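You operate a simulated robot arm through the tools that you are given. There is no shell and no other tool. Be economical: measure what you need, move in short steps, check, and stop when the job is done.

The job below is to be done with a simulated robot arm. You get a single attempt, and the scene is never put back.

## Task
Put things in order on the top of the long table. At the end: the brown hanging cedar block from the top of the long table stands where the clear water glass stood; the pink bottle stands where the small green box stood; the clear water glass stands where the pink bottle stood; the purple jar (marked "SEA") stands on top of the green book (marked "Fonjeira Paths"); the small green box stands where the purple jar stood; whatever was shut is shut again. Leave all else as you found it, and nothing knocked over.

The check looks at the end state, three seconds after you hand in, the way a careful person would. Anything else that was tipped, shoved, dropped, spilled or broken makes it a failure.

## Robot
A 7-joint arm with a two-finger parallel gripper, fixed in place. Base frame: the origin is at the foot of the arm, x ahead of it, y to its left, z up; the work surface is at about z = 0. Lengths are in mm, angles in rad, forces in N, time in s.
With the tool pointing down near the work surface it reaches from about 240 to 620 mm from the base axis. Its first joint turns from -1.152 to 1.152 rad. Payload 2.6 kg.
Tool frame: the origin (TCP) lies between the finger pads and is the grasp point; the fingertips stand 30 mm ahead of it; z points along the fingers, y is the line along which they close. The gripper opens to 94 mm. The fingers are 28 mm wide and 10 mm thick; the gripper's body (50 by 96 mm) begins 55 mm behind the TCP.
Orientation is that of the tool frame in the base frame, as a unit quaternion [x, y, z, w]. With the fingers straight down and closing along the base's y, the tool's x points along the base's -x, its y along +y and its z along -z.

## Interface
- The arm moves only by the tool send_rows. Its argument "rows" is a list of rows, each an object of numbers (a shift or turn left out is 0, a gripper value left out holds the last): "dx", "dy", "dz": the shift along the base's x, y, z in mm; "rx", "ry", "rz": the turn, a rotation vector about the base's x, y, z in rad. In form: [{"dx": .., "dy": .., "dz": .., "rx": .., "ry": .., "rz": ..}, ...]. A call has 1 to 10 rows; each row is the pose to reach, as a shift and turn from the pose commanded when the call began. "hand" is the gripper command, from -1 (fully open) to 1 (shut), values between in proportion, set as the call begins (left out, the last holds). A row lasts 0.2 s, in which the tool goes at most 50 mm and 0.15 rad; a call with a longer step from one row to the next is refused whole, and so is a gripper value outside its range. Where a pose cannot be reached the arm comes as near as it can. A force on the tool above 40 N (or 10 N above the force at the start of the call, whichever is more), or a blocked arm, ends the call early, and 0.2 s more pass. Each finger travels about 72 mm/s and halts on what it meets, pressing with about 33 N; the grip force reading is that of the motor and also rises with nothing between the fingers. The clock runs only during rows and for 0.2 s after the last one: add rows that repeat a pose to give the fingers time. It gives the time, the measured TCP pose, the force on the tool (base axes), the opening and the grip force at its end, in the units of the frame above (readings bear some noise).
- Cameras (640 x 400 px; columns grow to the right, rows downward): "scene" is fixed at [29.4, 435.3, 548.4]; the picture's right is [-0.79, -0.61, 0.00], its down [-0.43, 0.57, -0.70] and it looks along [0.42, -0.56, -0.72] (base axes); focal length 314 px, centre (320, 200). "wrist" rides on the gripper at [-37, 0, -58] in the tool frame; the picture's right is [0.00, -1.00, 0.00], its down [0.97, 0.00, -0.24] and it looks along [0.24, 0.00, 0.97] (tool axes); focal length 218 px, centre (320, 200).
- get_image(camera): a new picture of that camera. The clock stands still meanwhile.
- probe_pixels(camera, pixels): for up to 12 pixels [column, row] of the newest picture of that camera ("zoom" is the newest enlarged one), the place [x, y, z] in the base frame of the surface seen there, good to about 2 mm. The clock stands still meanwhile.
- zoom(camera, box): a new picture of the part [left, top, right, bottom] of that camera's present view, enlarged. The clock stands still meanwhile.
- hand_in(): hands the job in; it is judged then, once.

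Keep the steps short. Do not move on a guess: measure, check each grasp and each placing, and mend mistakes. In all there are 80 turns and 46 pictures (those below and enlarged ones count). Leave the gripper open and the arm clear of the work at the hand-in unless told otherwise, and finish with a single line.

The tools are called after ">>>" as name(argument=value, ...) on one line, values as JSON. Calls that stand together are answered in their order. send_rows: Moves the arm, as the interface text tells. Its arguments: {"type":"object","properties":{"rows":{"type":"array"},"hand":{"type":"number"}},"required":["rows"]} The other tools are called the same way: get_image (camera) takes a picture; probe_pixels (camera, pixels) gives the place of the surface under pixels of a picture; zoom (camera, box) takes an enlarged picture of a part of a camera's view; hand_in () hands the job in.

At the start:

```text
time_s: 0.0
eef_pos: [373.8, 154.4, 289.3]
orientation: [-0.001, 1.0, 0.001, 0.0]
force: [0.2, -0.2, -0.4]
grip_width: 94.1
grasp_force: 0.1
```

scene: 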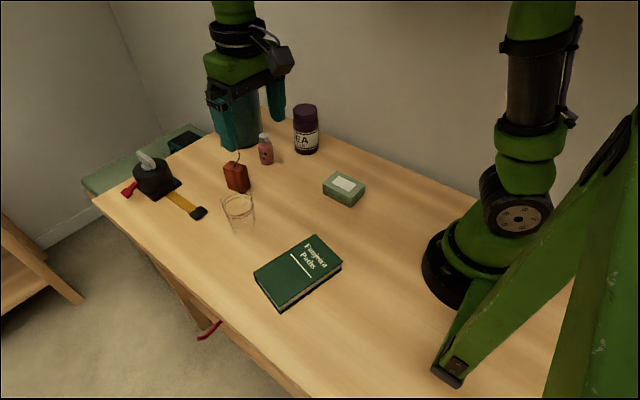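
wrist: 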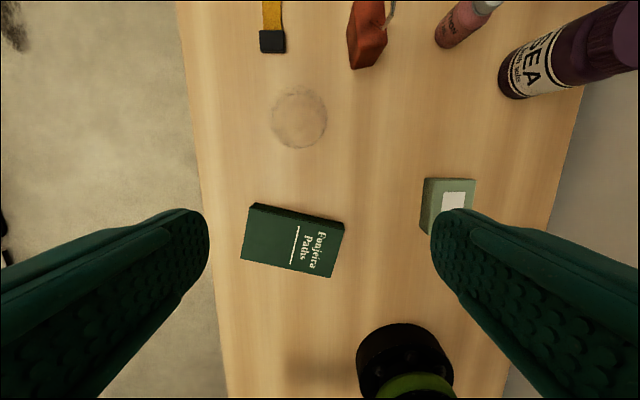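

I see the book, the glass, the brown block with a cord, the pink bottle, the purple jar and the green box. I'll zoom in on the cluster and then measure.

>>> zoom(camera="scene", box=[200, 90, 380, 240])

>>> probe_pixels(camera="scene", pixels=[[305, 107], [304, 152], [264, 135], [266, 163], [234, 165], [238, 191], [240, 229], [238, 200], [344, 182], [344, 205], [298, 272], [245, 158]])

>>> probe_pixels(camera="wrist", pixels=[[299, 118], [299, 90], [272, 118], [326, 118], [299, 147], [242, 260], [252, 205], [343, 222], [330, 276], [424, 180], [474, 180], [425, 230]])

```text
2.67 times, centred on (290, 165) of scene
```

zoom: 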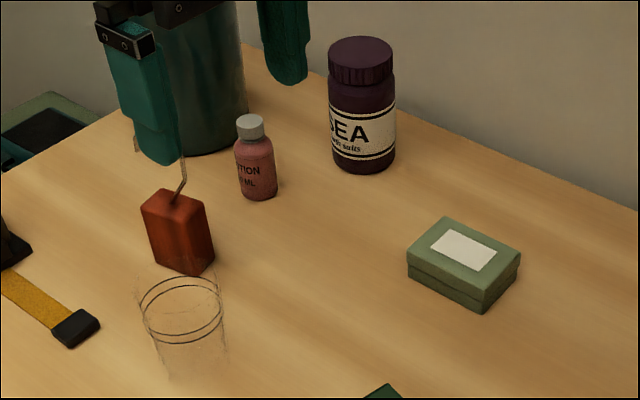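

```text
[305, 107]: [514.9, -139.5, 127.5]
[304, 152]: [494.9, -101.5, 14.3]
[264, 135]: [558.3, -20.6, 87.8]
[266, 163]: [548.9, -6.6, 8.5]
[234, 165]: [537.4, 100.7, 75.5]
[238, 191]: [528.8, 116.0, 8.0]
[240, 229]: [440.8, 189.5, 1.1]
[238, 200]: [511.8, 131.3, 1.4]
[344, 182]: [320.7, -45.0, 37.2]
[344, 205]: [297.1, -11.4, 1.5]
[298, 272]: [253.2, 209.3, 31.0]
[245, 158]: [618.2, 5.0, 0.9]
```

```text
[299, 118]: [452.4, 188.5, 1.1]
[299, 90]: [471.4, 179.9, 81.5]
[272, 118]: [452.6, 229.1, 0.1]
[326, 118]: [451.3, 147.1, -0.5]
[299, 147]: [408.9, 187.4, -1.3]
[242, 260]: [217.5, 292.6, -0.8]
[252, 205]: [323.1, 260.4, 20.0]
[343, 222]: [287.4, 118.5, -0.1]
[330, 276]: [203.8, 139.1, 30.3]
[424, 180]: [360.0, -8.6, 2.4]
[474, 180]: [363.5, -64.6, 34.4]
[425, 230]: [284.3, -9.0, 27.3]
```

The gripper hides part of the view. I'll raise the arm and move it to a central spot above the objects, so the wrist camera looks straight down on them.

>>> send_rows(rows=[{"dy": -25, "dz": 20}, {"dx": 0, "dy": -60, "dz": 40}, {"dx": 30, "dy": -90, "dz": 50}, {"dx": 60, "dy": -100, "dz": 50}, {"dx": 60, "dy": -100, "dz": 50}], hand=-1)

>>> get_image(camera="wrist")

>>> get_image(camera="scene")

```text
time_s: 1.2
eef_pos: [432.0, 53.4, 336.7]
orientation: [0.0, 1.0, 0.001, 0.0]
force: [0.0, -0.1, 0.4]
grip_width: 93.9
grasp_force: 0.1
```

```text
42 pictures are left
```

wrist: 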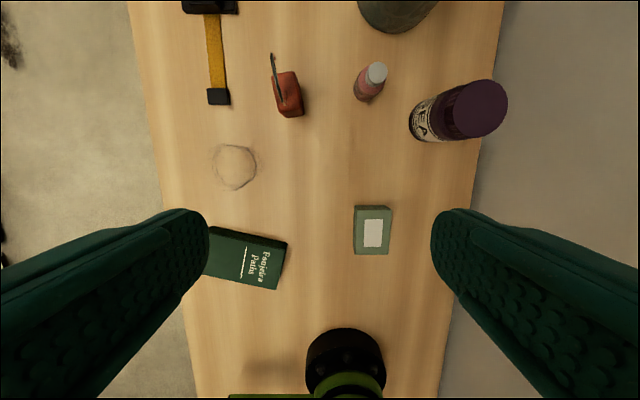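

```text
41 pictures are left
```

scene: 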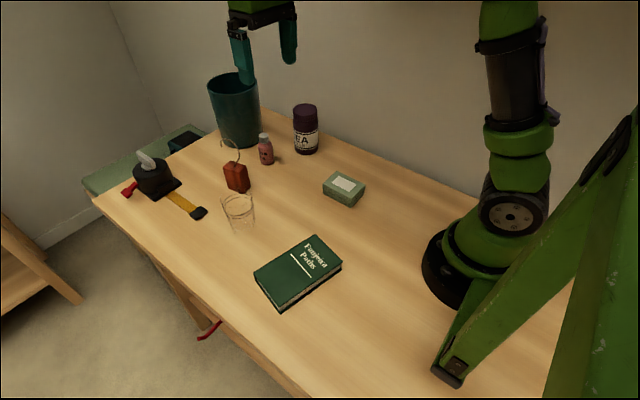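

I'll enlarge the top half of the wrist view and probe the object edges.

>>> zoom(camera="wrist", box=[190, 30, 510, 230])

>>> zoom(camera="scene", box=[190, 60, 350, 160])

>>> zoom(camera="scene", box=[190, 130, 350, 250])

```text
2.00 times, centred on (350, 130) of wrist
```

zoom: 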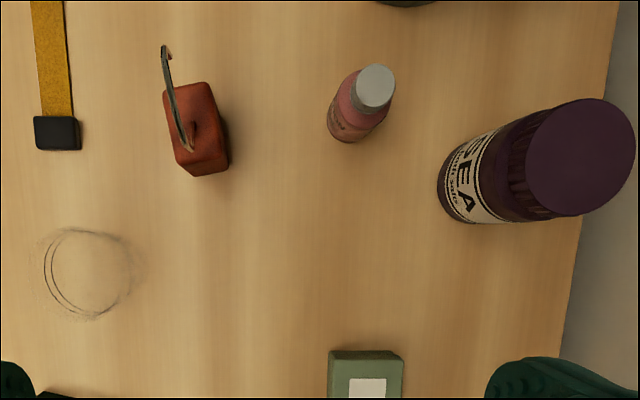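

```text
4.00 times, centred on (270, 110) of scene
```

zoom: 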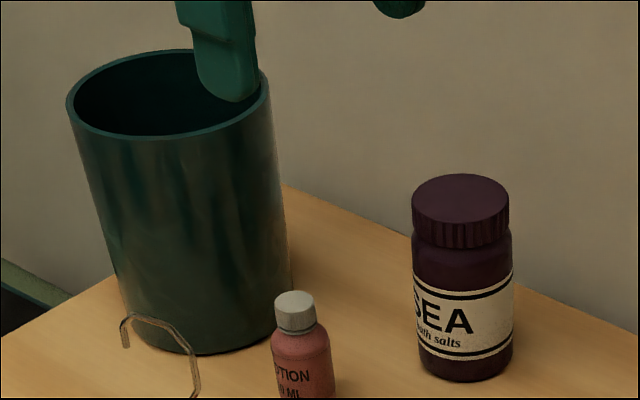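

```text
3.33 times, centred on (270, 190) of scene
```

zoom: 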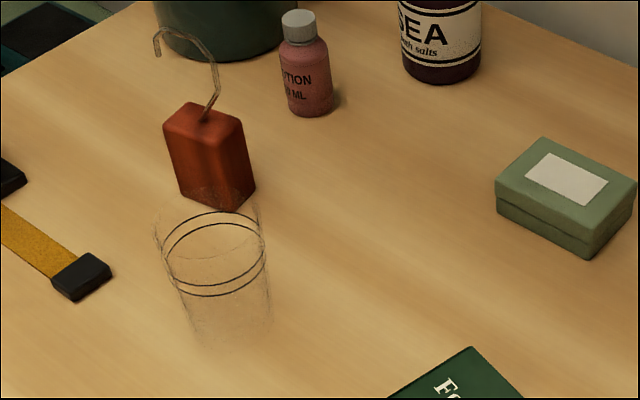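

Now I'll probe the hook, block, bottle and jar in the wrist view, and the details in the scene zoom.

>>> probe_pixels(camera="wrist", pixels=[[273, 55], [277, 85], [275, 79], [294, 73], [300, 97], [282, 101], [377, 74], [454, 108], [506, 108], [481, 81], [481, 136], [360, 98]])

>>> probe_pixels(camera="zoom", pixels=[[213, 42], [208, 102], [168, 125], [236, 120], [192, 103], [207, 126], [157, 40], [187, 31], [232, 207], [254, 188], [178, 190], [215, 75]])

>>> probe_pixels(camera="wrist", pixels=[[355, 206], [391, 206], [389, 254], [355, 254], [355, 240], [373, 232], [211, 228], [286, 243], [276, 289], [204, 272], [246, 240], [265, 265]])

```text
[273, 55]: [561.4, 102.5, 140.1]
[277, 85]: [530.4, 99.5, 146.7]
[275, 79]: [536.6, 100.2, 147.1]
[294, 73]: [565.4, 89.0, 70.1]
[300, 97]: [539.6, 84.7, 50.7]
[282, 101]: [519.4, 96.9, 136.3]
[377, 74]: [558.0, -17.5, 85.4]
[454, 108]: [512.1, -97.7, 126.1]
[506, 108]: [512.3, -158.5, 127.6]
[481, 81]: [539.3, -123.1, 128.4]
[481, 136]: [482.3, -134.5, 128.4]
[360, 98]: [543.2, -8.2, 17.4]
```

```text
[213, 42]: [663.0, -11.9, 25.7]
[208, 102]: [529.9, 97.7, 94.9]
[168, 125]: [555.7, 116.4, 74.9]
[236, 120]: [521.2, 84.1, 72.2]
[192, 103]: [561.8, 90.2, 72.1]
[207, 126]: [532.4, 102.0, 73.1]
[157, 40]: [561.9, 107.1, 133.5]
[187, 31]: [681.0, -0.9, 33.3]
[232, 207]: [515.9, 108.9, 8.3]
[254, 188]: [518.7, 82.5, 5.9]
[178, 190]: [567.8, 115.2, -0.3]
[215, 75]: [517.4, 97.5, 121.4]
```

```text
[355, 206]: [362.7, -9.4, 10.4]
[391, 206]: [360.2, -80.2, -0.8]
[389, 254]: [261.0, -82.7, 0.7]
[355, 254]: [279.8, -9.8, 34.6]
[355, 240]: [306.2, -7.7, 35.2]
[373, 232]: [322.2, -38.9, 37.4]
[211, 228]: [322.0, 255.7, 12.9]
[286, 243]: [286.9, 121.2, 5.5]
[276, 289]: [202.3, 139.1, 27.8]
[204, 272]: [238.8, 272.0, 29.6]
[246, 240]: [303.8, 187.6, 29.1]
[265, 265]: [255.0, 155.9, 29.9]
```

The block top is at about z 73 and its hook reaches about z 147. Next I need the glass rim and base, the bin's extent and the table or wall behind the jar.

>>> zoom(camera="wrist", box=[194, 126, 274, 206])

>>> probe_pixels(camera="wrist", pixels=[[398, 3], [370, 20], [398, 30], [430, 12], [480, 150], [520, 150], [600, 100], [490, 60], [440, 300], [470, 250], [385, 70], [372, 68]])

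>>> probe_pixels(camera="scene", pixels=[[208, 88], [234, 74], [259, 92], [234, 93], [220, 92], [252, 150], [304, 104], [264, 137], [225, 140], [430, 170], [200, 212], [168, 190]])

```text
5.00 times, centred on (234, 166) of wrist
```

zoom: 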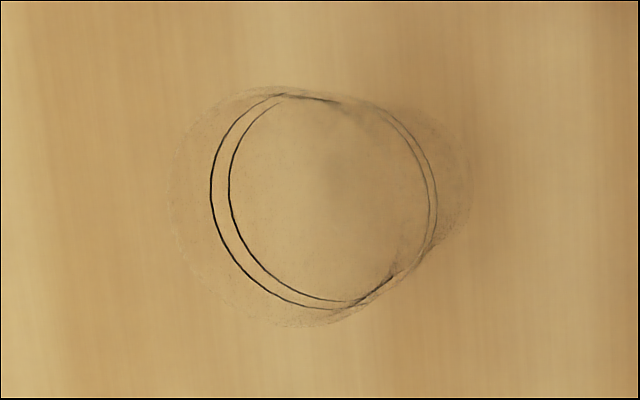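

```text
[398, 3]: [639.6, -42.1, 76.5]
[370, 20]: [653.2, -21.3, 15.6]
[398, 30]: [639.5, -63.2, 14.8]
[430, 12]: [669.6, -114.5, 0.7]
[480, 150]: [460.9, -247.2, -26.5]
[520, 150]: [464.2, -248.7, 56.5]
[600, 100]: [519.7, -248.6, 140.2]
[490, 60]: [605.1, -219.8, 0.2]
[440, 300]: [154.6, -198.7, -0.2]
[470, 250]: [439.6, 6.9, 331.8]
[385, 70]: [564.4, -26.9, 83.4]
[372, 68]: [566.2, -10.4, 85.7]
```

```text
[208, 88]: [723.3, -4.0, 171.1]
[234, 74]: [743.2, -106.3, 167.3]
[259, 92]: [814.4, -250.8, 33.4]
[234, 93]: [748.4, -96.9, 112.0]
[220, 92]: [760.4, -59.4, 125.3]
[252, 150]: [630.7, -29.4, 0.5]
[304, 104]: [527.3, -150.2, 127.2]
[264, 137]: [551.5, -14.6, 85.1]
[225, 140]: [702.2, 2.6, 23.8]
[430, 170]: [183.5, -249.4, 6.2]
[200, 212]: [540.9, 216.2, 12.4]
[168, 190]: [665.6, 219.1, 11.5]
```

The glass is centred near (442, 179), the bin's near side is at x ≈ 635, and the wall is at y ≈ -249. The jar is at about (511, -128) with diameter ≈ 60 and top z 128. I'll start with the jar: move above it and check.

>>> send_rows(rows=[{"dx": 13, "dy": -30, "dz": -15}, {"dx": 26, "dy": -60, "dz": -38}, {"dx": 39, "dy": -90, "dz": -61}, {"dx": 52, "dy": -120, "dz": -84}, {"dx": 65, "dy": -150, "dz": -107}, {"dx": 79, "dy": -181.4, "dz": -135}, {"dx": 79, "dy": -181.4, "dz": -135}], hand=-1)

>>> get_image(camera="wrist")

```text
time_s: 2.8
eef_pos: [511.8, -125.8, 204.0]
orientation: [-0.001, 1.0, 0.0, 0.001]
force: [-0.6, 0.7, 0.7]
grip_width: 93.8
grasp_force: 0.0
```

```text
36 pictures are left
```

wrist: 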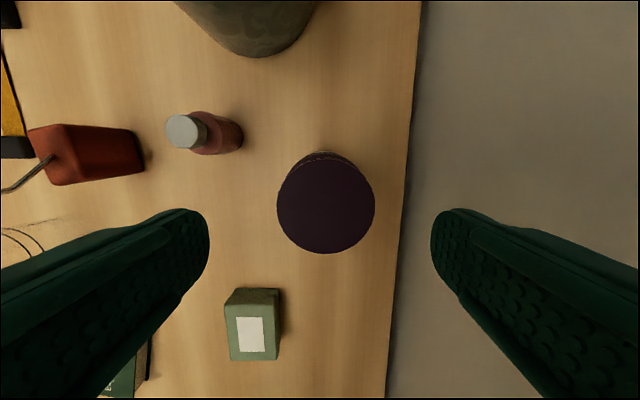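

The cap is centred at pixel (326, 203), which is about (513, -129.5). I'll correct slightly, descend to z ≈ 81 and close in the next call.

>>> send_rows(rows=[{"dx": 1.5, "dy": -1.5, "dz": -30}, {"dx": 1.5, "dy": -1.5, "dz": -60}, {"dx": 1.5, "dy": -1.5, "dz": -90}, {"dx": 1.5, "dy": -1.5, "dz": -121}, {"dx": 1.5, "dy": -1.5, "dz": -121}], hand=-1)

>>> send_rows(rows=[{}, {}, {}, {}, {}], hand=1)

```text
time_s: 4.0
eef_pos: [515.5, -126.6, 82.3]
orientation: [0.0, 1.0, 0.0, -0.001]
force: [0.1, 0.0, -0.2]
grip_width: 93.8
grasp_force: 0.1
```

```text
time_s: 5.2
eef_pos: [516.0, -127.4, 81.8]
orientation: [0.0, 1.0, -0.001, 0.0]
force: [0.2, -1.1, -0.3]
grip_width: 70.3
grasp_force: 32.9
```

It closed at 70.3 mm with 33 N, so it is holding the jar's body. I'll lift and check.

>>> send_rows(rows=[{"dz": 10}, {"dz": 35}, {"dz": 75}, {"dz": 115}, {"dz": 115}])

>>> get_image(camera="scene")

```text
time_s: 6.4
eef_pos: [514.1, -127.3, 197.3]
orientation: [-0.001, 1.0, 0.0, -0.001]
force: [-1.2, -0.3, -3.4]
grip_width: 70.0
grasp_force: 32.7
```

```text
35 pictures are left
```

scene: 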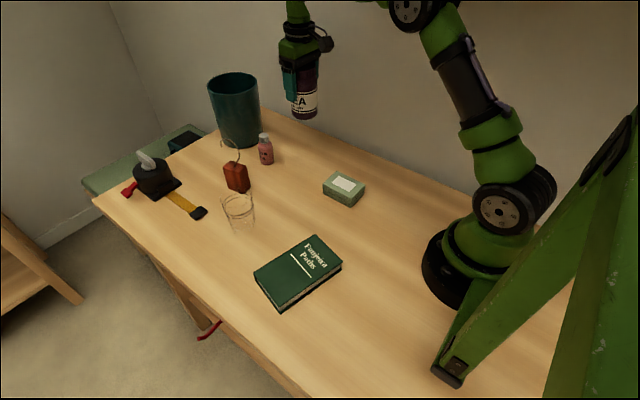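

The jar is held upright. I'll carry it over the book's centre at about (263, 197), staying high.

>>> send_rows(rows=[{"dx": -25, "dy": 32.5}, {"dx": -50, "dy": 65}, {"dx": -75, "dy": 97.5}, {"dx": -100, "dy": 130}, {"dx": -125, "dy": 162.5}, {"dx": -150, "dy": 195}, {"dx": -175, "dy": 227.5}, {"dx": -200, "dy": 260}, {"dx": -226, "dy": 293}, {"dx": -251, "dy": 325.5}])

>>> send_rows(rows=[{"dz": -30}, {"dz": -60}, {"dz": -75}, {"dz": -75}])

>>> zoom(camera="scene", box=[220, 170, 380, 320])

```text
time_s: 8.6
eef_pos: [264.2, 200.0, 197.9]
orientation: [0.0, 1.0, 0.001, 0.001]
force: [-0.2, 0.2, -2.9]
grip_width: 69.6
grasp_force: 33.0
```

```text
time_s: 9.6
eef_pos: [263.5, 200.2, 122.1]
orientation: [0.0, 1.0, 0.0, 0.0]
force: [0.1, -0.7, -3.3]
grip_width: 70.0
grasp_force: 33.3
```

```text
2.67 times, centred on (300, 245) of scene
```

zoom: 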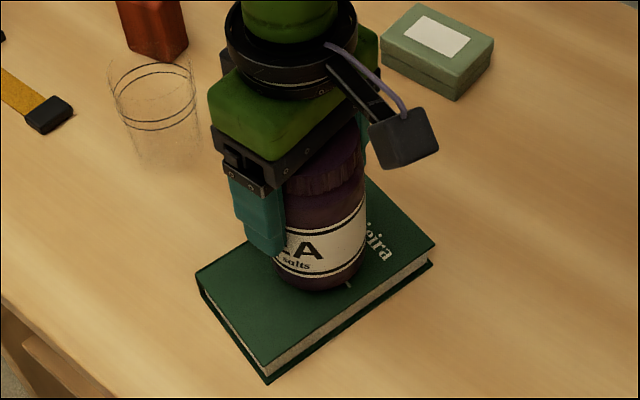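

The jar is over the book, about 10 mm above it. I'll probe the box hanging off the gripper to know its clearance, along with the jar's base.

>>> probe_pixels(camera="zoom", pixels=[[405, 140], [380, 165], [437, 150], [430, 110], [350, 80], [265, 235], [320, 285], [215, 130], [432, 250], [365, 185], [265, 360], [200, 275]])

>>> send_rows(rows=[{"dz": -3}, {"dz": -6}, {"dz": -9}, {"dz": -9}])

```text
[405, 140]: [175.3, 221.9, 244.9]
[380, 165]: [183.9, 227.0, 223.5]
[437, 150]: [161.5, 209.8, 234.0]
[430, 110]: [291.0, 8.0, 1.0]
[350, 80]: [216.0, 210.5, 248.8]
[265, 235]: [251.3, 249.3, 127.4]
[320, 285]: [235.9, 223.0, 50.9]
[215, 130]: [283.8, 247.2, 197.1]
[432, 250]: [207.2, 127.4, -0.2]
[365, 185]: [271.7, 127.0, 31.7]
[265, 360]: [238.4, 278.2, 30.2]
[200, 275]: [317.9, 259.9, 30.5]
```

```text
time_s: 10.6
eef_pos: [263.1, 199.2, 113.2]
orientation: [-0.001, 1.0, 0.0, 0.001]
force: [-0.5, 0.0, -3.4]
grip_width: 69.6
grasp_force: 33.1
```

The box sits towards the base and about 100 mm above the TCP, so it's harmless. I'll lower the jar in small steps until the force changes.

>>> send_rows(rows=[{"dz": -1}, {"dz": -1}, {"dz": -2}, {"dz": -2}])

```text
time_s: 11.6
eef_pos: [263.6, 199.2, 112.9]
orientation: [0.0, 1.0, 0.0, 0.001]
force: [-8.6, -9.6, 31.3]
grip_width: 69.8
grasp_force: 33.2
```

It has made contact at z 112.9. I'll ease up by 1.5 mm and open.

>>> send_rows(rows=[{"dz": 1.3}, {"dz": 1.3}])

>>> send_rows(rows=[{}, {}, {}], hand=-1)

>>> send_rows(rows=[{"dz": 30}, {"dz": 70}, {"dz": 110}, {"dz": 110}])

>>> get_image(camera="scene")

```text
time_s: 12.2
eef_pos: [263.4, 198.9, 113.3]
orientation: [-0.001, 1.0, -0.001, 0.0]
force: [-1.5, -1.8, 10.9]
grip_width: 70.0
grasp_force: 32.3
```

```text
time_s: 13.0
eef_pos: [263.8, 199.1, 112.5]
orientation: [0.0, 1.0, 0.0, -0.001]
force: [1.2, 1.1, 0.8]
grip_width: 93.8
grasp_force: 0.1
```

```text
time_s: 14.0
eef_pos: [263.2, 196.6, 223.1]
orientation: [-0.001, 1.0, 0.0, 0.0]
force: [0.6, 0.1, 0.2]
grip_width: 93.9
grasp_force: 0.0
```

```text
33 pictures are left
```

scene: 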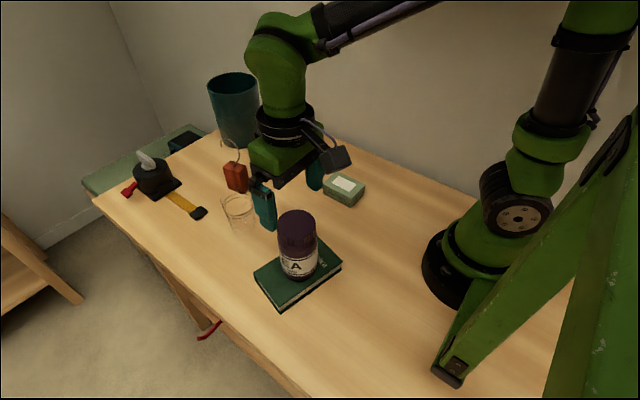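

The jar is on the book and standing. Next is the green box: move above (321, -37) and look.

>>> send_rows(rows=[{"dx": 10, "dy": -40}, {"dx": 20, "dy": -80}, {"dx": 30, "dy": -120}, {"dx": 40, "dy": -160}, {"dx": 50, "dy": -200}, {"dx": 57.5, "dy": -234, "dz": -30}, {"dx": 57.5, "dy": -234, "dz": -70}, {"dx": 57.5, "dy": -234, "dz": -70}])

>>> get_image(camera="wrist")

```text
time_s: 15.8
eef_pos: [321.2, -37.0, 152.5]
orientation: [0.0, 1.0, 0.001, 0.001]
force: [0.0, -1.1, -0.7]
grip_width: 93.9
grasp_force: 0.0
```

```text
32 pictures are left
```

wrist: 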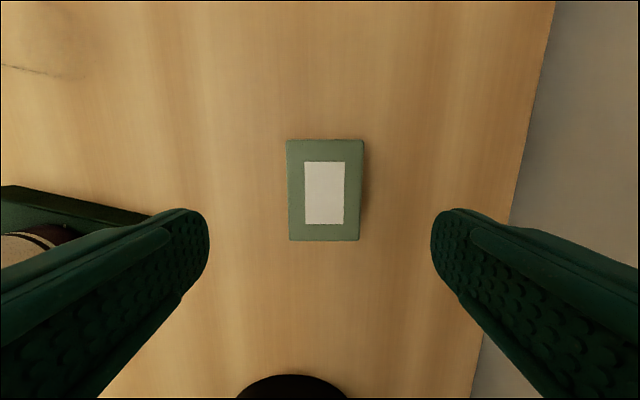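

The box is at pixels (287–364, 140–241). I'll probe its edges for the exact centre.

>>> probe_pixels(camera="wrist", pixels=[[290, 143], [360, 143], [356, 237], [292, 237], [324, 142], [323, 238], [289, 190], [359, 190], [324, 190]])

```text
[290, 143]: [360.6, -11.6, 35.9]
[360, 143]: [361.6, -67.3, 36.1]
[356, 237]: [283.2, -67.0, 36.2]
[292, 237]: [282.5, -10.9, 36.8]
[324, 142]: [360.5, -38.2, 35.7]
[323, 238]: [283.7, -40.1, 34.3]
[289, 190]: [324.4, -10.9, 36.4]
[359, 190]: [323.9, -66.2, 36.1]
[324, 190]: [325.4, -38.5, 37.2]
```

The box centre is (322, -39). I'll shift by (1, -2), descend to z ≈ 35 and close.

>>> send_rows(rows=[{"dx": 1, "dy": -2, "dz": -40}, {"dx": 1, "dy": -2, "dz": -80}, {"dx": 1, "dy": -2, "dz": -105}, {"dx": 1, "dy": -2, "dz": -117}, {"dx": 1, "dy": -2, "dz": -117}])

>>> send_rows(rows=[{}, {}, {}, {}, {}], hand=1)

>>> send_rows(rows=[{"dz": 5}, {"dz": 30}, {"dz": 70}, {"dz": 110}, {"dz": 110}])

>>> get_image(camera="scene")

```text
time_s: 17.0
eef_pos: [320.2, -36.5, 37.7]
orientation: [0.0, 1.0, 0.0, 0.0]
force: [-0.3, -0.9, -0.6]
grip_width: 94.1
grasp_force: 0.0
```

```text
time_s: 18.2
eef_pos: [321.2, -35.7, 38.4]
orientation: [0.0, 1.0, 0.0, 0.0]
force: [0.0, -0.8, 0.2]
grip_width: 65.8
grasp_force: 32.2
```

```text
time_s: 19.4
eef_pos: [322.1, -36.4, 146.2]
orientation: [0.0, 1.0, -0.001, 0.0]
force: [0.2, 0.3, -1.6]
grip_width: 65.8
grasp_force: 32.5
```

```text
31 pictures are left
```

scene: 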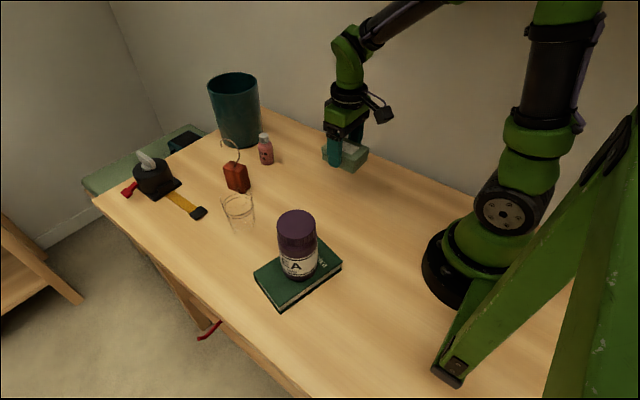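

The box is held at 65.8 mm. I'll carry it to the jar's old place at (513, -129) and lower it to about 8 mm above the table.

>>> send_rows(rows=[{"dx": 32, "dy": -15}, {"dx": 64, "dy": -30}, {"dx": 96, "dy": -45}, {"dx": 128, "dy": -60}, {"dx": 160, "dy": -75}, {"dx": 191.5, "dy": -91}, {"dx": 191.5, "dy": -91, "dz": -40}, {"dx": 191.5, "dy": -91, "dz": -80}, {"dx": 191.5, "dy": -91, "dz": -102}, {"dx": 191.5, "dy": -91, "dz": -102}])

>>> zoom(camera="scene", box=[220, 80, 380, 180])

```text
time_s: 21.6
eef_pos: [513.5, -131.0, 43.0]
orientation: [0.0, 1.0, 0.0, 0.0]
force: [0.1, -0.1, -0.8]
grip_width: 66.0
grasp_force: 32.7
```

```text
4.00 times, centred on (300, 130) of scene
```

zoom: 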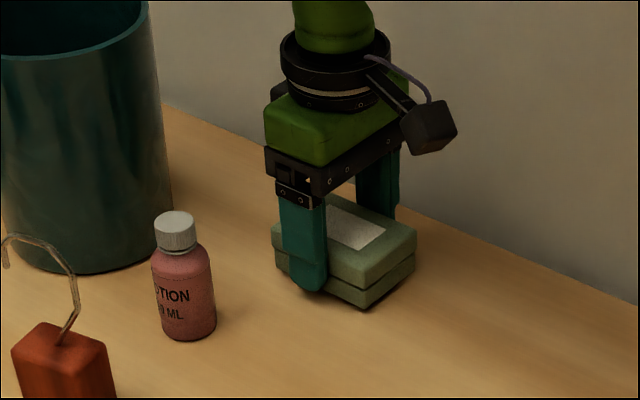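

The box is at (513.5, -131), just above the table. I'll shift 1 mm back in y and lower gently to contact.

>>> send_rows(rows=[{"dy": 1, "dz": -2}, {"dy": 1.5, "dz": -3}, {"dy": 1.5, "dz": -4}, {"dy": 1.5, "dz": -5}, {"dy": 1.5, "dz": -5}])

```text
time_s: 22.8
eef_pos: [512.3, -127.8, 37.5]
orientation: [0.0, 1.0, 0.0, 0.0]
force: [-1.1, 0.6, -1.1]
grip_width: 65.9
grasp_force: 33.0
```

>>> send_rows(rows=[{"dz": -0.7}, {"dz": -1.4}, {"dz": -2}, {"dz": -2}])

```text
time_s: 23.8
eef_pos: [513.0, -127.8, 37.9]
orientation: [-0.001, 1.0, 0.0, 0.0]
force: [-3.9, 0.5, 7.6]
grip_width: 65.8
grasp_force: 32.5
```

The force has risen to 7.6 N, so the box is on the table. I'll open, rise and look.

>>> send_rows(rows=[{}, {}, {}], hand=-1)

>>> send_rows(rows=[{"dz": 40}, {"dz": 80}, {"dz": 120}, {"dx": 10, "dy": 35, "dz": 140}, {"dx": 25, "dy": 70, "dz": 150}, {"dx": 42, "dy": 111, "dz": 150}, {"dx": 42, "dy": 111, "dz": 150}])

>>> get_image(camera="wrist")

```text
time_s: 24.6
eef_pos: [513.5, -126.7, 36.8]
orientation: [0.0, 1.0, 0.0, 0.0]
force: [-0.1, -0.3, 0.5]
grip_width: 94.0
grasp_force: 0.1
```

```text
time_s: 26.2
eef_pos: [555.0, -15.6, 186.6]
orientation: [0.0, 1.0, -0.001, -0.001]
force: [-1.0, 0.2, -0.2]
grip_width: 94.0
grasp_force: 0.1
```

```text
29 pictures are left
```

wrist: 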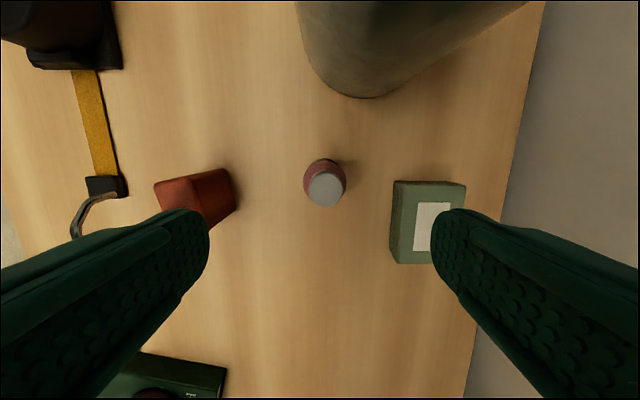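

I'll probe the box and the bottle cap in this view.

>>> probe_pixels(camera="wrist", pixels=[[406, 184], [462, 185], [410, 225], [418, 260], [416, 204], [308, 188], [343, 188], [325, 173], [325, 205], [325, 188], [306, 170], [370, 95]])

```text
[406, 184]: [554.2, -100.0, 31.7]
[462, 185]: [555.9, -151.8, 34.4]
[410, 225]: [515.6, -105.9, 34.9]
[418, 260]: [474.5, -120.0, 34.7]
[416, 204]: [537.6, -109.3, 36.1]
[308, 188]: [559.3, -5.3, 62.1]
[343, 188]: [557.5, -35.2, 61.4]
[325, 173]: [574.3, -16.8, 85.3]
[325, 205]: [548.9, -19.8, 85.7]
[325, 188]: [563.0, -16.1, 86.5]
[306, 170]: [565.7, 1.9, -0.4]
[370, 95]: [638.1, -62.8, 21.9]
```

The box sits at about (515, -128), as wanted. The bottle is at about (560.5, -19). I'll shift by (5, -2), descend to z ≈ 52, and close.

>>> send_rows(rows=[{"dx": 5, "dy": -2, "dz": -35}, {"dx": 5, "dy": -2, "dz": -70}, {"dx": 5, "dy": -2, "dz": -105}, {"dx": 5, "dy": -2, "dz": -135}, {"dx": 5, "dy": -2, "dz": -135}])

>>> send_rows(rows=[{}, {}, {}, {}, {}, {}], hand=1)

>>> send_rows(rows=[{"dz": 5}, {"dz": 30}, {"dz": 70}, {"dz": 110}, {"dz": 110}])

>>> get_image(camera="scene")

```text
time_s: 27.4
eef_pos: [561.4, -19.9, 50.7]
orientation: [0.0, 1.0, 0.0, 0.0]
force: [-0.9, 0.4, -0.6]
grip_width: 94.3
grasp_force: 0.1
```

```text
time_s: 28.8
eef_pos: [560.6, -20.3, 52.0]
orientation: [0.0, 1.0, 0.0, 0.0]
force: [0.2, 0.5, -0.1]
grip_width: 36.6
grasp_force: 32.9
```

```text
time_s: 30.0
eef_pos: [560.2, -17.9, 160.9]
orientation: [0.0, 1.0, -0.001, 0.0]
force: [-0.6, 1.3, -1.5]
grip_width: 36.6
grasp_force: 33.6
```

```text
28 pictures are left
```

scene: 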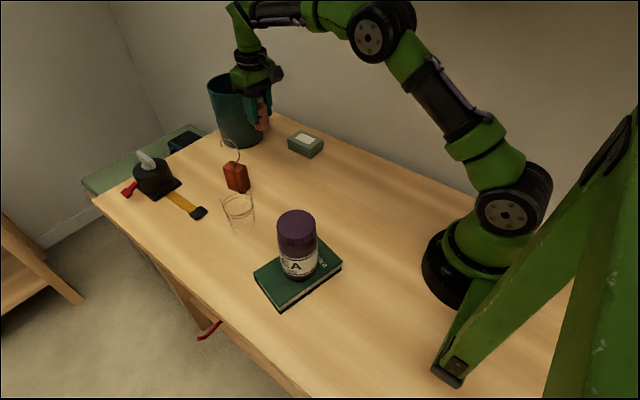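

The bottle is held. I'll carry it to the box's old place at (322, -39).

>>> send_rows(rows=[{"dx": -40, "dy": -3}, {"dx": -80, "dy": -6}, {"dx": -120, "dy": -10}, {"dx": -160, "dy": -13}, {"dx": -200, "dy": -16}, {"dx": -238.3, "dy": -19.5}, {"dx": -238.3, "dy": -19.5, "dz": -40}, {"dx": -238.3, "dy": -19.5, "dz": -80}, {"dx": -238.3, "dy": -19.5, "dz": -100}, {"dx": -238.3, "dy": -19.5, "dz": -104}])

>>> send_rows(rows=[{"dz": -1}, {"dz": -2}, {"dz": -3}, {"dz": -4}, {"dz": -5}, {"dz": -5}])

```text
time_s: 32.2
eef_pos: [321.5, -38.4, 57.8]
orientation: [0.001, 1.0, 0.0, 0.0]
force: [-0.4, -0.2, -0.3]
grip_width: 36.3
grasp_force: 33.1
```

```text
time_s: 33.6
eef_pos: [322.1, -37.7, 52.2]
orientation: [0.0, 1.0, 0.0, 0.002]
force: [-0.3, -0.5, -0.7]
grip_width: 36.6
grasp_force: 32.9
```

No contact yet at z 52.2, so I'll lower a little further.

>>> send_rows(rows=[{"dz": -0.7}, {"dz": -1.4}, {"dz": -2}, {"dz": -2}])

```text
time_s: 34.6
eef_pos: [320.4, -37.4, 51.7]
orientation: [0.001, 1.0, -0.001, -0.001]
force: [-1.3, 0.4, 1.6]
grip_width: 36.3
grasp_force: 32.5
```

>>> send_rows(rows=[{"dz": -0.5}, {"dz": -0.8}, {"dz": -0.8}])

```text
time_s: 35.4
eef_pos: [321.2, -36.4, 50.8]
orientation: [0.0, 1.0, 0.0, 0.001]
force: [-10.1, 2.7, 30.4]
grip_width: 36.7
grasp_force: 33.2
```

The bottle is firmly in contact. I'll ease up 0.8 mm, open, rise and look.

>>> send_rows(rows=[{"dz": 0.8}, {"dz": 0.8}])

>>> send_rows(rows=[{}, {}, {}, {}], hand=-1)

>>> send_rows(rows=[{"dz": 35}, {"dz": 75}, {"dz": 115}, {"dz": 155}, {"dz": 155}])

>>> get_image(camera="scene")

```text
time_s: 36.0
eef_pos: [321.5, -37.9, 50.0]
orientation: [-0.002, 1.0, 0.0, 0.001]
force: [1.4, 1.9, 5.9]
grip_width: 36.5
grasp_force: 33.3
```

```text
time_s: 37.0
eef_pos: [321.5, -37.2, 50.3]
orientation: [0.0, 1.0, 0.001, 0.0]
force: [0.0, 0.1, 0.1]
grip_width: 93.8
grasp_force: 0.0
```

```text
time_s: 38.2
eef_pos: [322.0, -38.0, 204.5]
orientation: [-0.001, 1.0, 0.0, 0.0]
force: [-0.8, 0.3, 0.4]
grip_width: 93.8
grasp_force: 0.1
```

```text
27 pictures are left
```

scene: 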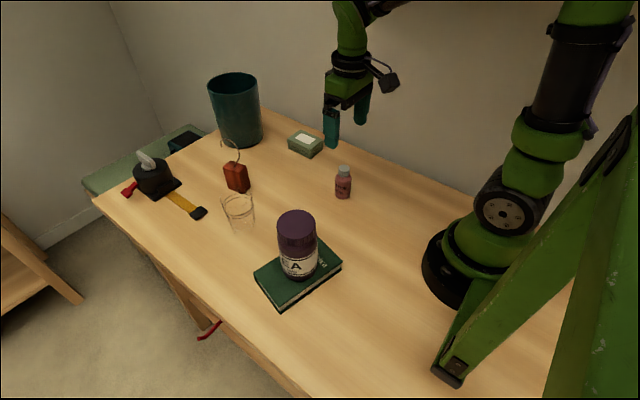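

The bottle stands. Now for the glass: move above (442, 179) and view it from overhead.

>>> send_rows(rows=[{"dx": 20, "dy": 36, "dz": 24}, {"dx": 40, "dy": 72, "dz": 24}, {"dx": 60, "dy": 108, "dz": 24}, {"dx": 80, "dy": 144, "dz": 24}, {"dx": 100, "dy": 180, "dz": 24}, {"dx": 120, "dy": 218, "dz": 24}, {"dx": 120, "dy": 218, "dz": 24}])

>>> zoom(camera="wrist", box=[220, 110, 420, 290])

>>> zoom(camera="scene", box=[205, 175, 277, 247])

```text
time_s: 39.8
eef_pos: [440.6, 179.8, 230.3]
orientation: [0.0, 1.0, 0.0, 0.0]
force: [0.4, -0.5, 0.6]
grip_width: 94.1
grasp_force: 0.1
```

```text
2.22 times, centred on (320, 200) of wrist
```

zoom: 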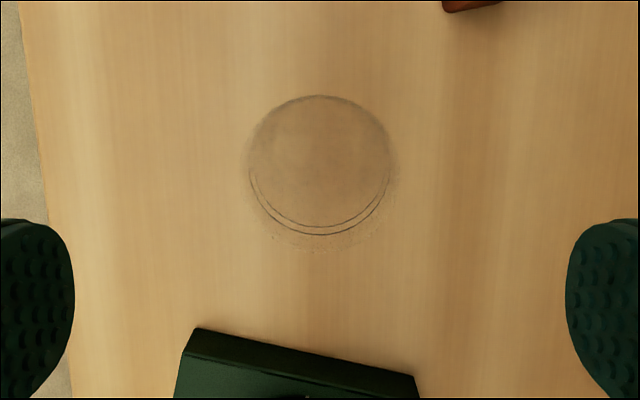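

```text
5.56 times, centred on (241, 211) of scene
```

zoom: 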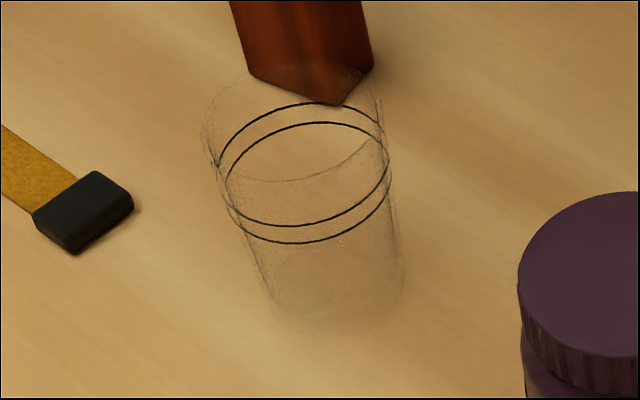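

From both views the glass centre is about (440, 180) with diameter ≈ 66 and rim ≈ z 90. The dark rings sit at mid-height. The arm is already centred, so I'll descend to z ≈ 52 and close.

>>> send_rows(rows=[{"dz": -40}, {"dz": -80}, {"dz": -115}, {"dz": -150}, {"dz": -178}, {"dz": -178}])

>>> get_image(camera="wrist")

```text
time_s: 41.2
eef_pos: [441.3, 179.7, 49.7]
orientation: [0.0, 1.0, 0.0, 0.0]
force: [-0.4, -0.5, -0.4]
grip_width: 94.0
grasp_force: 0.0
```

```text
24 pictures are left
```

wrist: 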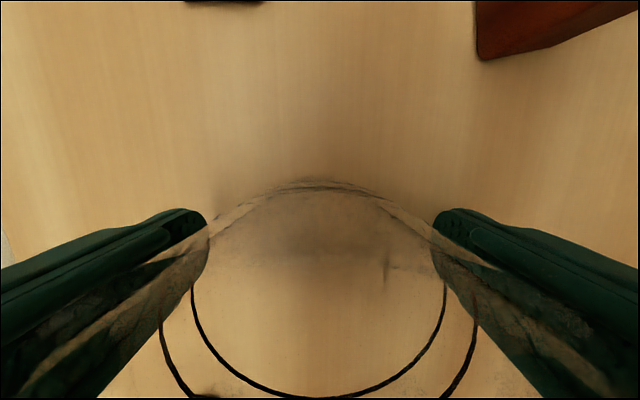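

The glass is symmetric between the fingers. I'll close on it.

>>> send_rows(rows=[{}, {}, {}, {}, {}], hand=1)

>>> send_rows(rows=[{"dz": 5}, {"dz": 20}, {"dz": 40}, {"dz": 40}])

>>> zoom(camera="scene", box=[190, 120, 310, 240])

```text
time_s: 42.4
eef_pos: [441.6, 179.9, 51.2]
orientation: [-0.001, 1.0, 0.0, 0.0]
force: [-0.8, -0.2, 0.8]
grip_width: 66.2
grasp_force: 32.0
```

```text
time_s: 43.4
eef_pos: [440.5, 179.2, 91.7]
orientation: [0.0, 1.0, -0.001, 0.0]
force: [0.3, -0.7, -3.1]
grip_width: 66.1
grasp_force: 32.7
```

```text
3.33 times, centred on (250, 180) of scene
```

zoom: 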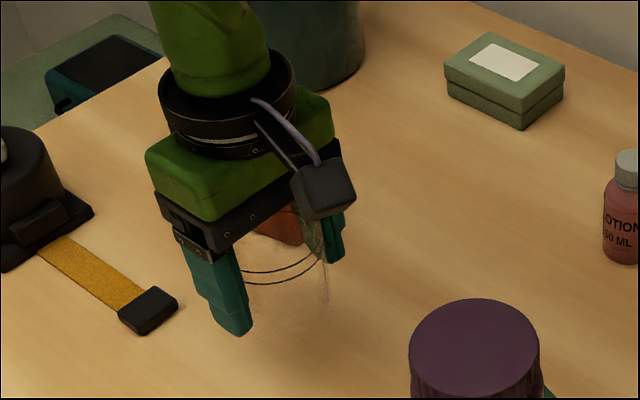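

The glass is lifted; it weighs about 2.7 N and likely holds water. I'll move smoothly, first along y with x held at about 440 to avoid the block, then out along x.

>>> send_rows(rows=[{"dy": -8, "dz": 10}, {"dy": -25, "dz": 20}, {"dy": -48, "dz": 20}, {"dy": -73, "dz": 20}, {"dy": -98, "dz": 20}, {"dy": -123, "dz": 20}, {"dy": -148, "dz": 20}, {"dy": -173, "dz": 20}, {"dy": -190, "dz": 20}, {"dy": -198.5, "dz": 20}])

>>> send_rows(rows=[{"dx": 8}, {"dx": 24}, {"dx": 44}, {"dx": 66}, {"dx": 88}, {"dx": 106}, {"dx": 115}, {"dx": 118.5}, {"dx": 118.5, "dz": -8}, {"dx": 118.5, "dz": -20}])

>>> get_image(camera="scene")

```text
time_s: 45.6
eef_pos: [441.1, -20.4, 112.7]
orientation: [0.0, 1.0, -0.001, 0.0]
force: [0.0, -0.6, -1.7]
grip_width: 66.2
grasp_force: 33.2
```

```text
time_s: 47.8
eef_pos: [560.4, -18.6, 90.4]
orientation: [-0.001, 1.0, 0.0, 0.0]
force: [0.1, -2.0, -1.3]
grip_width: 65.7
grasp_force: 32.2
```

```text
22 pictures are left
```

scene: 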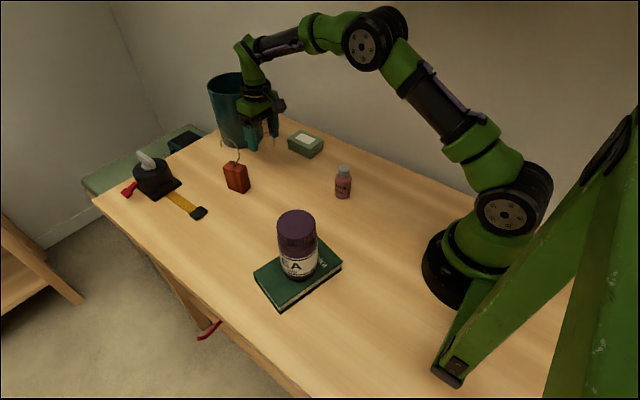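

The glass is over (560, -19), clear of the box, block and bin. I'll lower it to just above the table.

>>> send_rows(rows=[{"dz": -10}, {"dz": -22}, {"dz": -31}, {"dz": -36}, {"dz": -36}])

>>> send_rows(rows=[{"dz": -0.7}, {"dz": -1.4}, {"dz": -2}, {"dz": -2.5}, {"dz": -2.5}])

```text
time_s: 49.0
eef_pos: [559.3, -18.9, 54.5]
orientation: [0.0, 1.0, 0.0, -0.001]
force: [0.4, -0.7, -2.0]
grip_width: 65.6
grasp_force: 33.1
```

```text
time_s: 50.2
eef_pos: [559.7, -19.1, 52.2]
orientation: [0.001, 1.0, 0.0, -0.001]
force: [-0.8, -0.2, -2.3]
grip_width: 65.7
grasp_force: 33.4
```

>>> send_rows(rows=[{"dz": -0.7}, {"dz": -1.4}, {"dz": -1.4}])

```text
time_s: 51.0
eef_pos: [560.8, -18.3, 53.0]
orientation: [0.0, 1.0, 0.0, 0.0]
force: [0.1, -0.3, -1.7]
grip_width: 65.6
grasp_force: 33.0
```

>>> send_rows(rows=[{"dz": -0.5}, {"dz": -1}, {"dz": -1}])

```text
time_s: 51.8
eef_pos: [559.6, -18.6, 50.2]
orientation: [0.0, 1.0, 0.001, 0.0]
force: [0.4, 0.6, -1.0]
grip_width: 65.7
grasp_force: 32.9
```

>>> send_rows(rows=[{"dz": -0.5}, {"dz": -0.5}])

```text
time_s: 52.4
eef_pos: [559.6, -19.3, 50.4]
orientation: [0.0, 1.0, 0.0, 0.0]
force: [-3.9, -0.2, 7.1]
grip_width: 65.6
grasp_force: 33.3
```

It's in contact at 7 N. I'll open gently, rise, then check.

>>> send_rows(rows=[{}, {}, {}, {}], hand=-1)

>>> send_rows(rows=[{"dz": 15}, {"dz": 45}, {"dz": 85}, {"dz": 125}, {"dz": 165}, {"dz": 165}])

>>> zoom(camera="scene", box=[200, 80, 340, 210])

>>> get_image(camera="wrist")

```text
time_s: 53.4
eef_pos: [560.8, -16.9, 49.6]
orientation: [0.001, 1.0, 0.0, 0.001]
force: [-0.4, -0.4, 0.6]
grip_width: 93.7
grasp_force: 0.0
```

```text
time_s: 54.8
eef_pos: [561.2, -20.1, 216.9]
orientation: [-0.001, 1.0, 0.001, -0.001]
force: [1.6, -0.2, -0.6]
grip_width: 94.2
grasp_force: 0.1
```

```text
3.08 times, centred on (270, 145) of scene
```

zoom: 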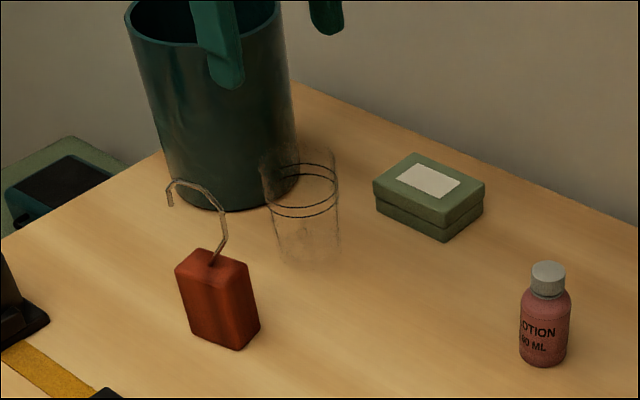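

```text
20 pictures are left
```

wrist: 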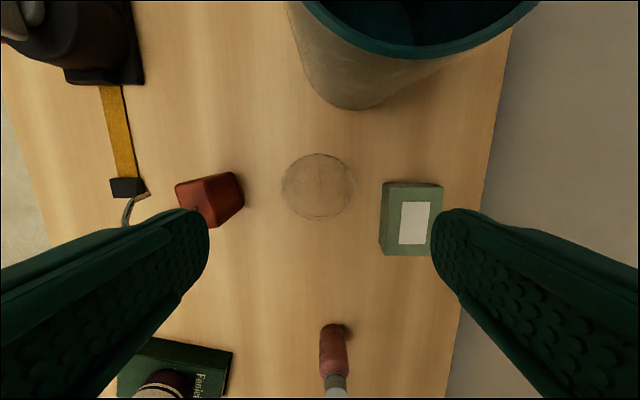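

The glass stands in the bottle's old place. Next is the cedar block: move high above (540, 100) and look at the hook.

>>> send_rows(rows=[{"dx": -4, "dy": 24, "dz": 10}, {"dx": -8, "dy": 48, "dz": 20}, {"dx": -12, "dy": 72, "dz": 25}, {"dx": -16, "dy": 96, "dz": 25}, {"dx": -20, "dy": 119, "dz": 25}, {"dx": -20, "dy": 119, "dz": 25}])

>>> zoom(camera="wrist", box=[240, 130, 400, 290])

```text
time_s: 56.2
eef_pos: [540.3, 101.0, 239.4]
orientation: [-0.001, 1.0, 0.0, 0.0]
force: [0.2, -0.4, 0.2]
grip_width: 94.0
grasp_force: 0.1
```

```text
2.50 times, centred on (320, 210) of wrist
```

zoom: 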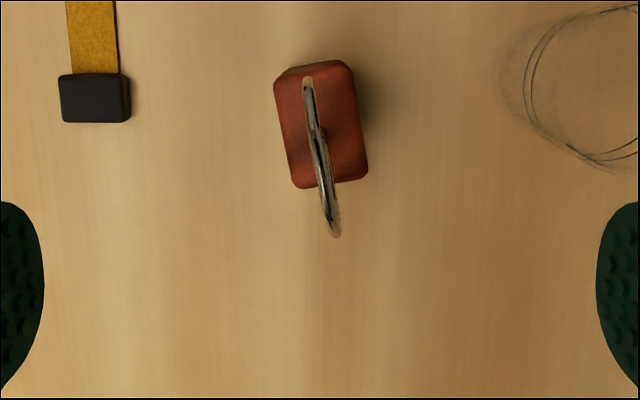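

The hook plane is turned about 0.17 rad. I'll probe hook points and the block's top corners.

>>> probe_pixels(camera="zoom", pixels=[[308, 84], [309, 100], [314, 130], [321, 160], [327, 190], [333, 228], [322, 130], [282, 85], [348, 68], [362, 170], [300, 182], [340, 110]])

```text
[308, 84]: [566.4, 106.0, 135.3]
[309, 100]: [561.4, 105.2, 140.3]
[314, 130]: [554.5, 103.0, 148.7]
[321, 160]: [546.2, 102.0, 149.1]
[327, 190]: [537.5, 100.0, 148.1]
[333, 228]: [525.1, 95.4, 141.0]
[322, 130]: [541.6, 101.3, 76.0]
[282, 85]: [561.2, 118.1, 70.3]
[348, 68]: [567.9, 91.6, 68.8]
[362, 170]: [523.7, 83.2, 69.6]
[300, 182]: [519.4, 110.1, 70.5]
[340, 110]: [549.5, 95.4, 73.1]
```

The block's centre is (543, 101) with yaw ≈ 0.18. The hook stem spans x 520–541 along that plane, with its top at z 149. I'll grip the hook's stem over the block: rotate 0.18, move to (535, 98.5), descend to z 112 with fingers open, then look.

>>> send_rows(rows=[{"rz": 0.09}, {"dx": -5.5, "dy": -1, "rz": 0.18}, {"dx": -5.5, "dy": -1, "dz": -35, "rz": 0.18}, {"dx": -5.5, "dy": -1, "dz": -70, "rz": 0.18}, {"dx": -5.5, "dy": -1, "dz": -100, "rz": 0.18}, {"dx": -5.5, "dy": -1, "dz": -128, "rz": 0.18}, {"dx": -5.5, "dy": -1, "dz": -128, "rz": 0.18}])

>>> get_image(camera="wrist")

```text
time_s: 57.8
eef_pos: [535.8, 101.8, 110.2]
orientation: [-0.09, 0.996, 0.0, 0.0]
force: [1.4, 0.1, -1.1]
grip_width: 94.1
grasp_force: 0.1
```

```text
18 pictures are left
```

wrist: 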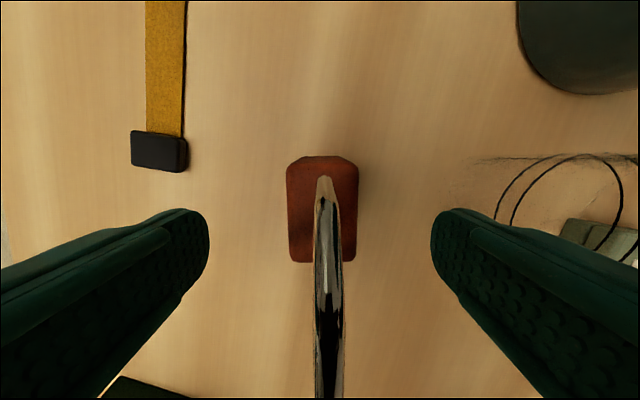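

The hook is aligned with the tool and only about 0.8 mm to the right of centre. I'll nudge -0.8 in y and close.

>>> send_rows(rows=[{"dy": -0.8}, {"dy": -0.8}, {"dy": -0.8}, {"dy": -0.8}, {"dy": -0.8}, {"dy": -0.8}, {"dy": -0.8}, {"dy": -0.8}], hand=1)

>>> zoom(camera="scene", box=[190, 100, 290, 220])

```text
time_s: 59.6
eef_pos: [536.6, 100.2, 110.5]
orientation: [-0.091, 0.996, 0.0, 0.0]
force: [-0.7, -0.5, -0.3]
grip_width: 8.5
grasp_force: 33.1
```

```text
3.33 times, centred on (240, 160) of scene
```

zoom: 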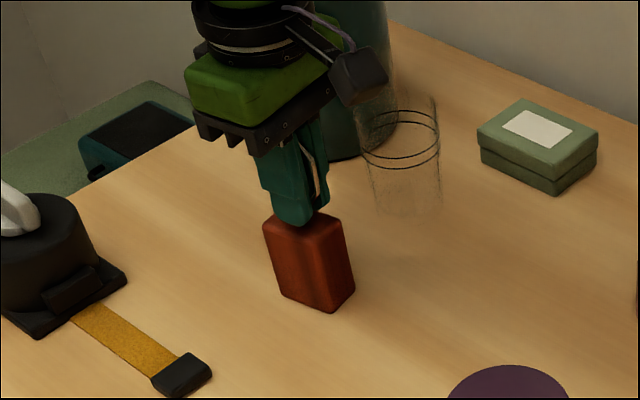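

The fingers stopped at 8.5 mm with the hook between them. I'll lift a little and check.

>>> send_rows(rows=[{"dz": 3}, {"dz": 10}, {"dz": 25}, {"dz": 25}])

>>> zoom(camera="scene", box=[190, 100, 290, 220])

```text
time_s: 60.6
eef_pos: [536.2, 100.4, 136.7]
orientation: [-0.09, 0.996, -0.001, 0.0]
force: [-0.3, 0.0, -1.0]
grip_width: 8.2
grasp_force: 33.1
```

```text
3.33 times, centred on (240, 160) of scene
```

zoom: 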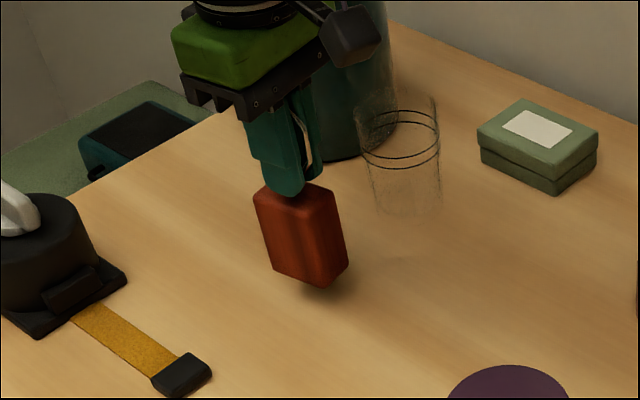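

The block lifted upright. I'll carry it by (-103, +79) to the glass's old place at (440, 180), gently and still raised.

>>> send_rows(rows=[{"dx": -5, "dy": 4, "dz": 5}, {"dx": -17, "dy": 13, "dz": 5}, {"dx": -34, "dy": 26, "dz": 5}, {"dx": -52, "dy": 40, "dz": 5}, {"dx": -70, "dy": 54, "dz": 5}, {"dx": -86, "dy": 66, "dz": 5}, {"dx": -97, "dy": 74.5, "dz": 5}, {"dx": -103, "dy": 79, "dz": 5}, {"dx": -103, "dy": 79, "dz": 5}])

>>> send_rows(rows=[{"dz": -8}, {"dz": -18}, {"dz": -24}, {"dz": -24}])

>>> get_image(camera="wrist")

>>> zoom(camera="scene", box=[190, 130, 310, 250])

```text
time_s: 62.6
eef_pos: [430.4, 176.2, 142.3]
orientation: [-0.09, 0.996, 0.0, 0.0]
force: [-0.7, 0.1, -1.1]
grip_width: 8.3
grasp_force: 32.5
```

```text
time_s: 63.6
eef_pos: [431.7, 176.4, 117.3]
orientation: [-0.09, 0.996, -0.001, 0.0]
force: [0.1, 0.3, -0.2]
grip_width: 8.4
grasp_force: 32.8
```

```text
15 pictures are left
```

wrist: 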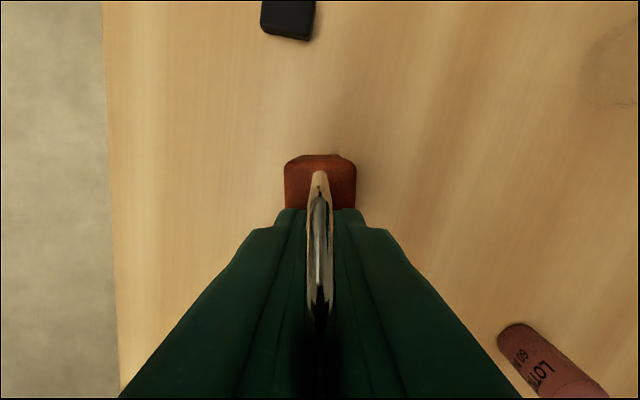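

```text
3.33 times, centred on (250, 190) of scene
```

zoom: 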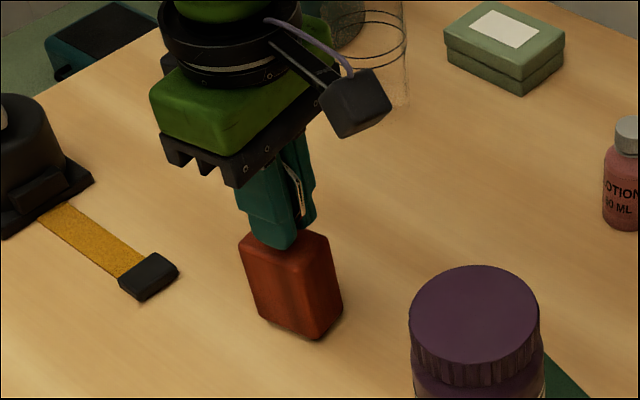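

I'll probe the block top to confirm where it is before setting it down.

>>> probe_pixels(camera="zoom", pixels=[[248, 245], [325, 240], [300, 265], [312, 335], [340, 300], [262, 315]])

>>> probe_pixels(camera="wrist", pixels=[[290, 170], [350, 170], [300, 166], [340, 166]])

```text
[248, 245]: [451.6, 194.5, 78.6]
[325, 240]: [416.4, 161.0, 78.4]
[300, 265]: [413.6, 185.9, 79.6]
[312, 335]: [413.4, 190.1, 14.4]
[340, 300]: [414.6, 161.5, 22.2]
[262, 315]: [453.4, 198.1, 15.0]
```

```text
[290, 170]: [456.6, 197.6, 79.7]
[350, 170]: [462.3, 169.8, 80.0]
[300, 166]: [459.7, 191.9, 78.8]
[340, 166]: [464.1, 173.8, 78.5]
```

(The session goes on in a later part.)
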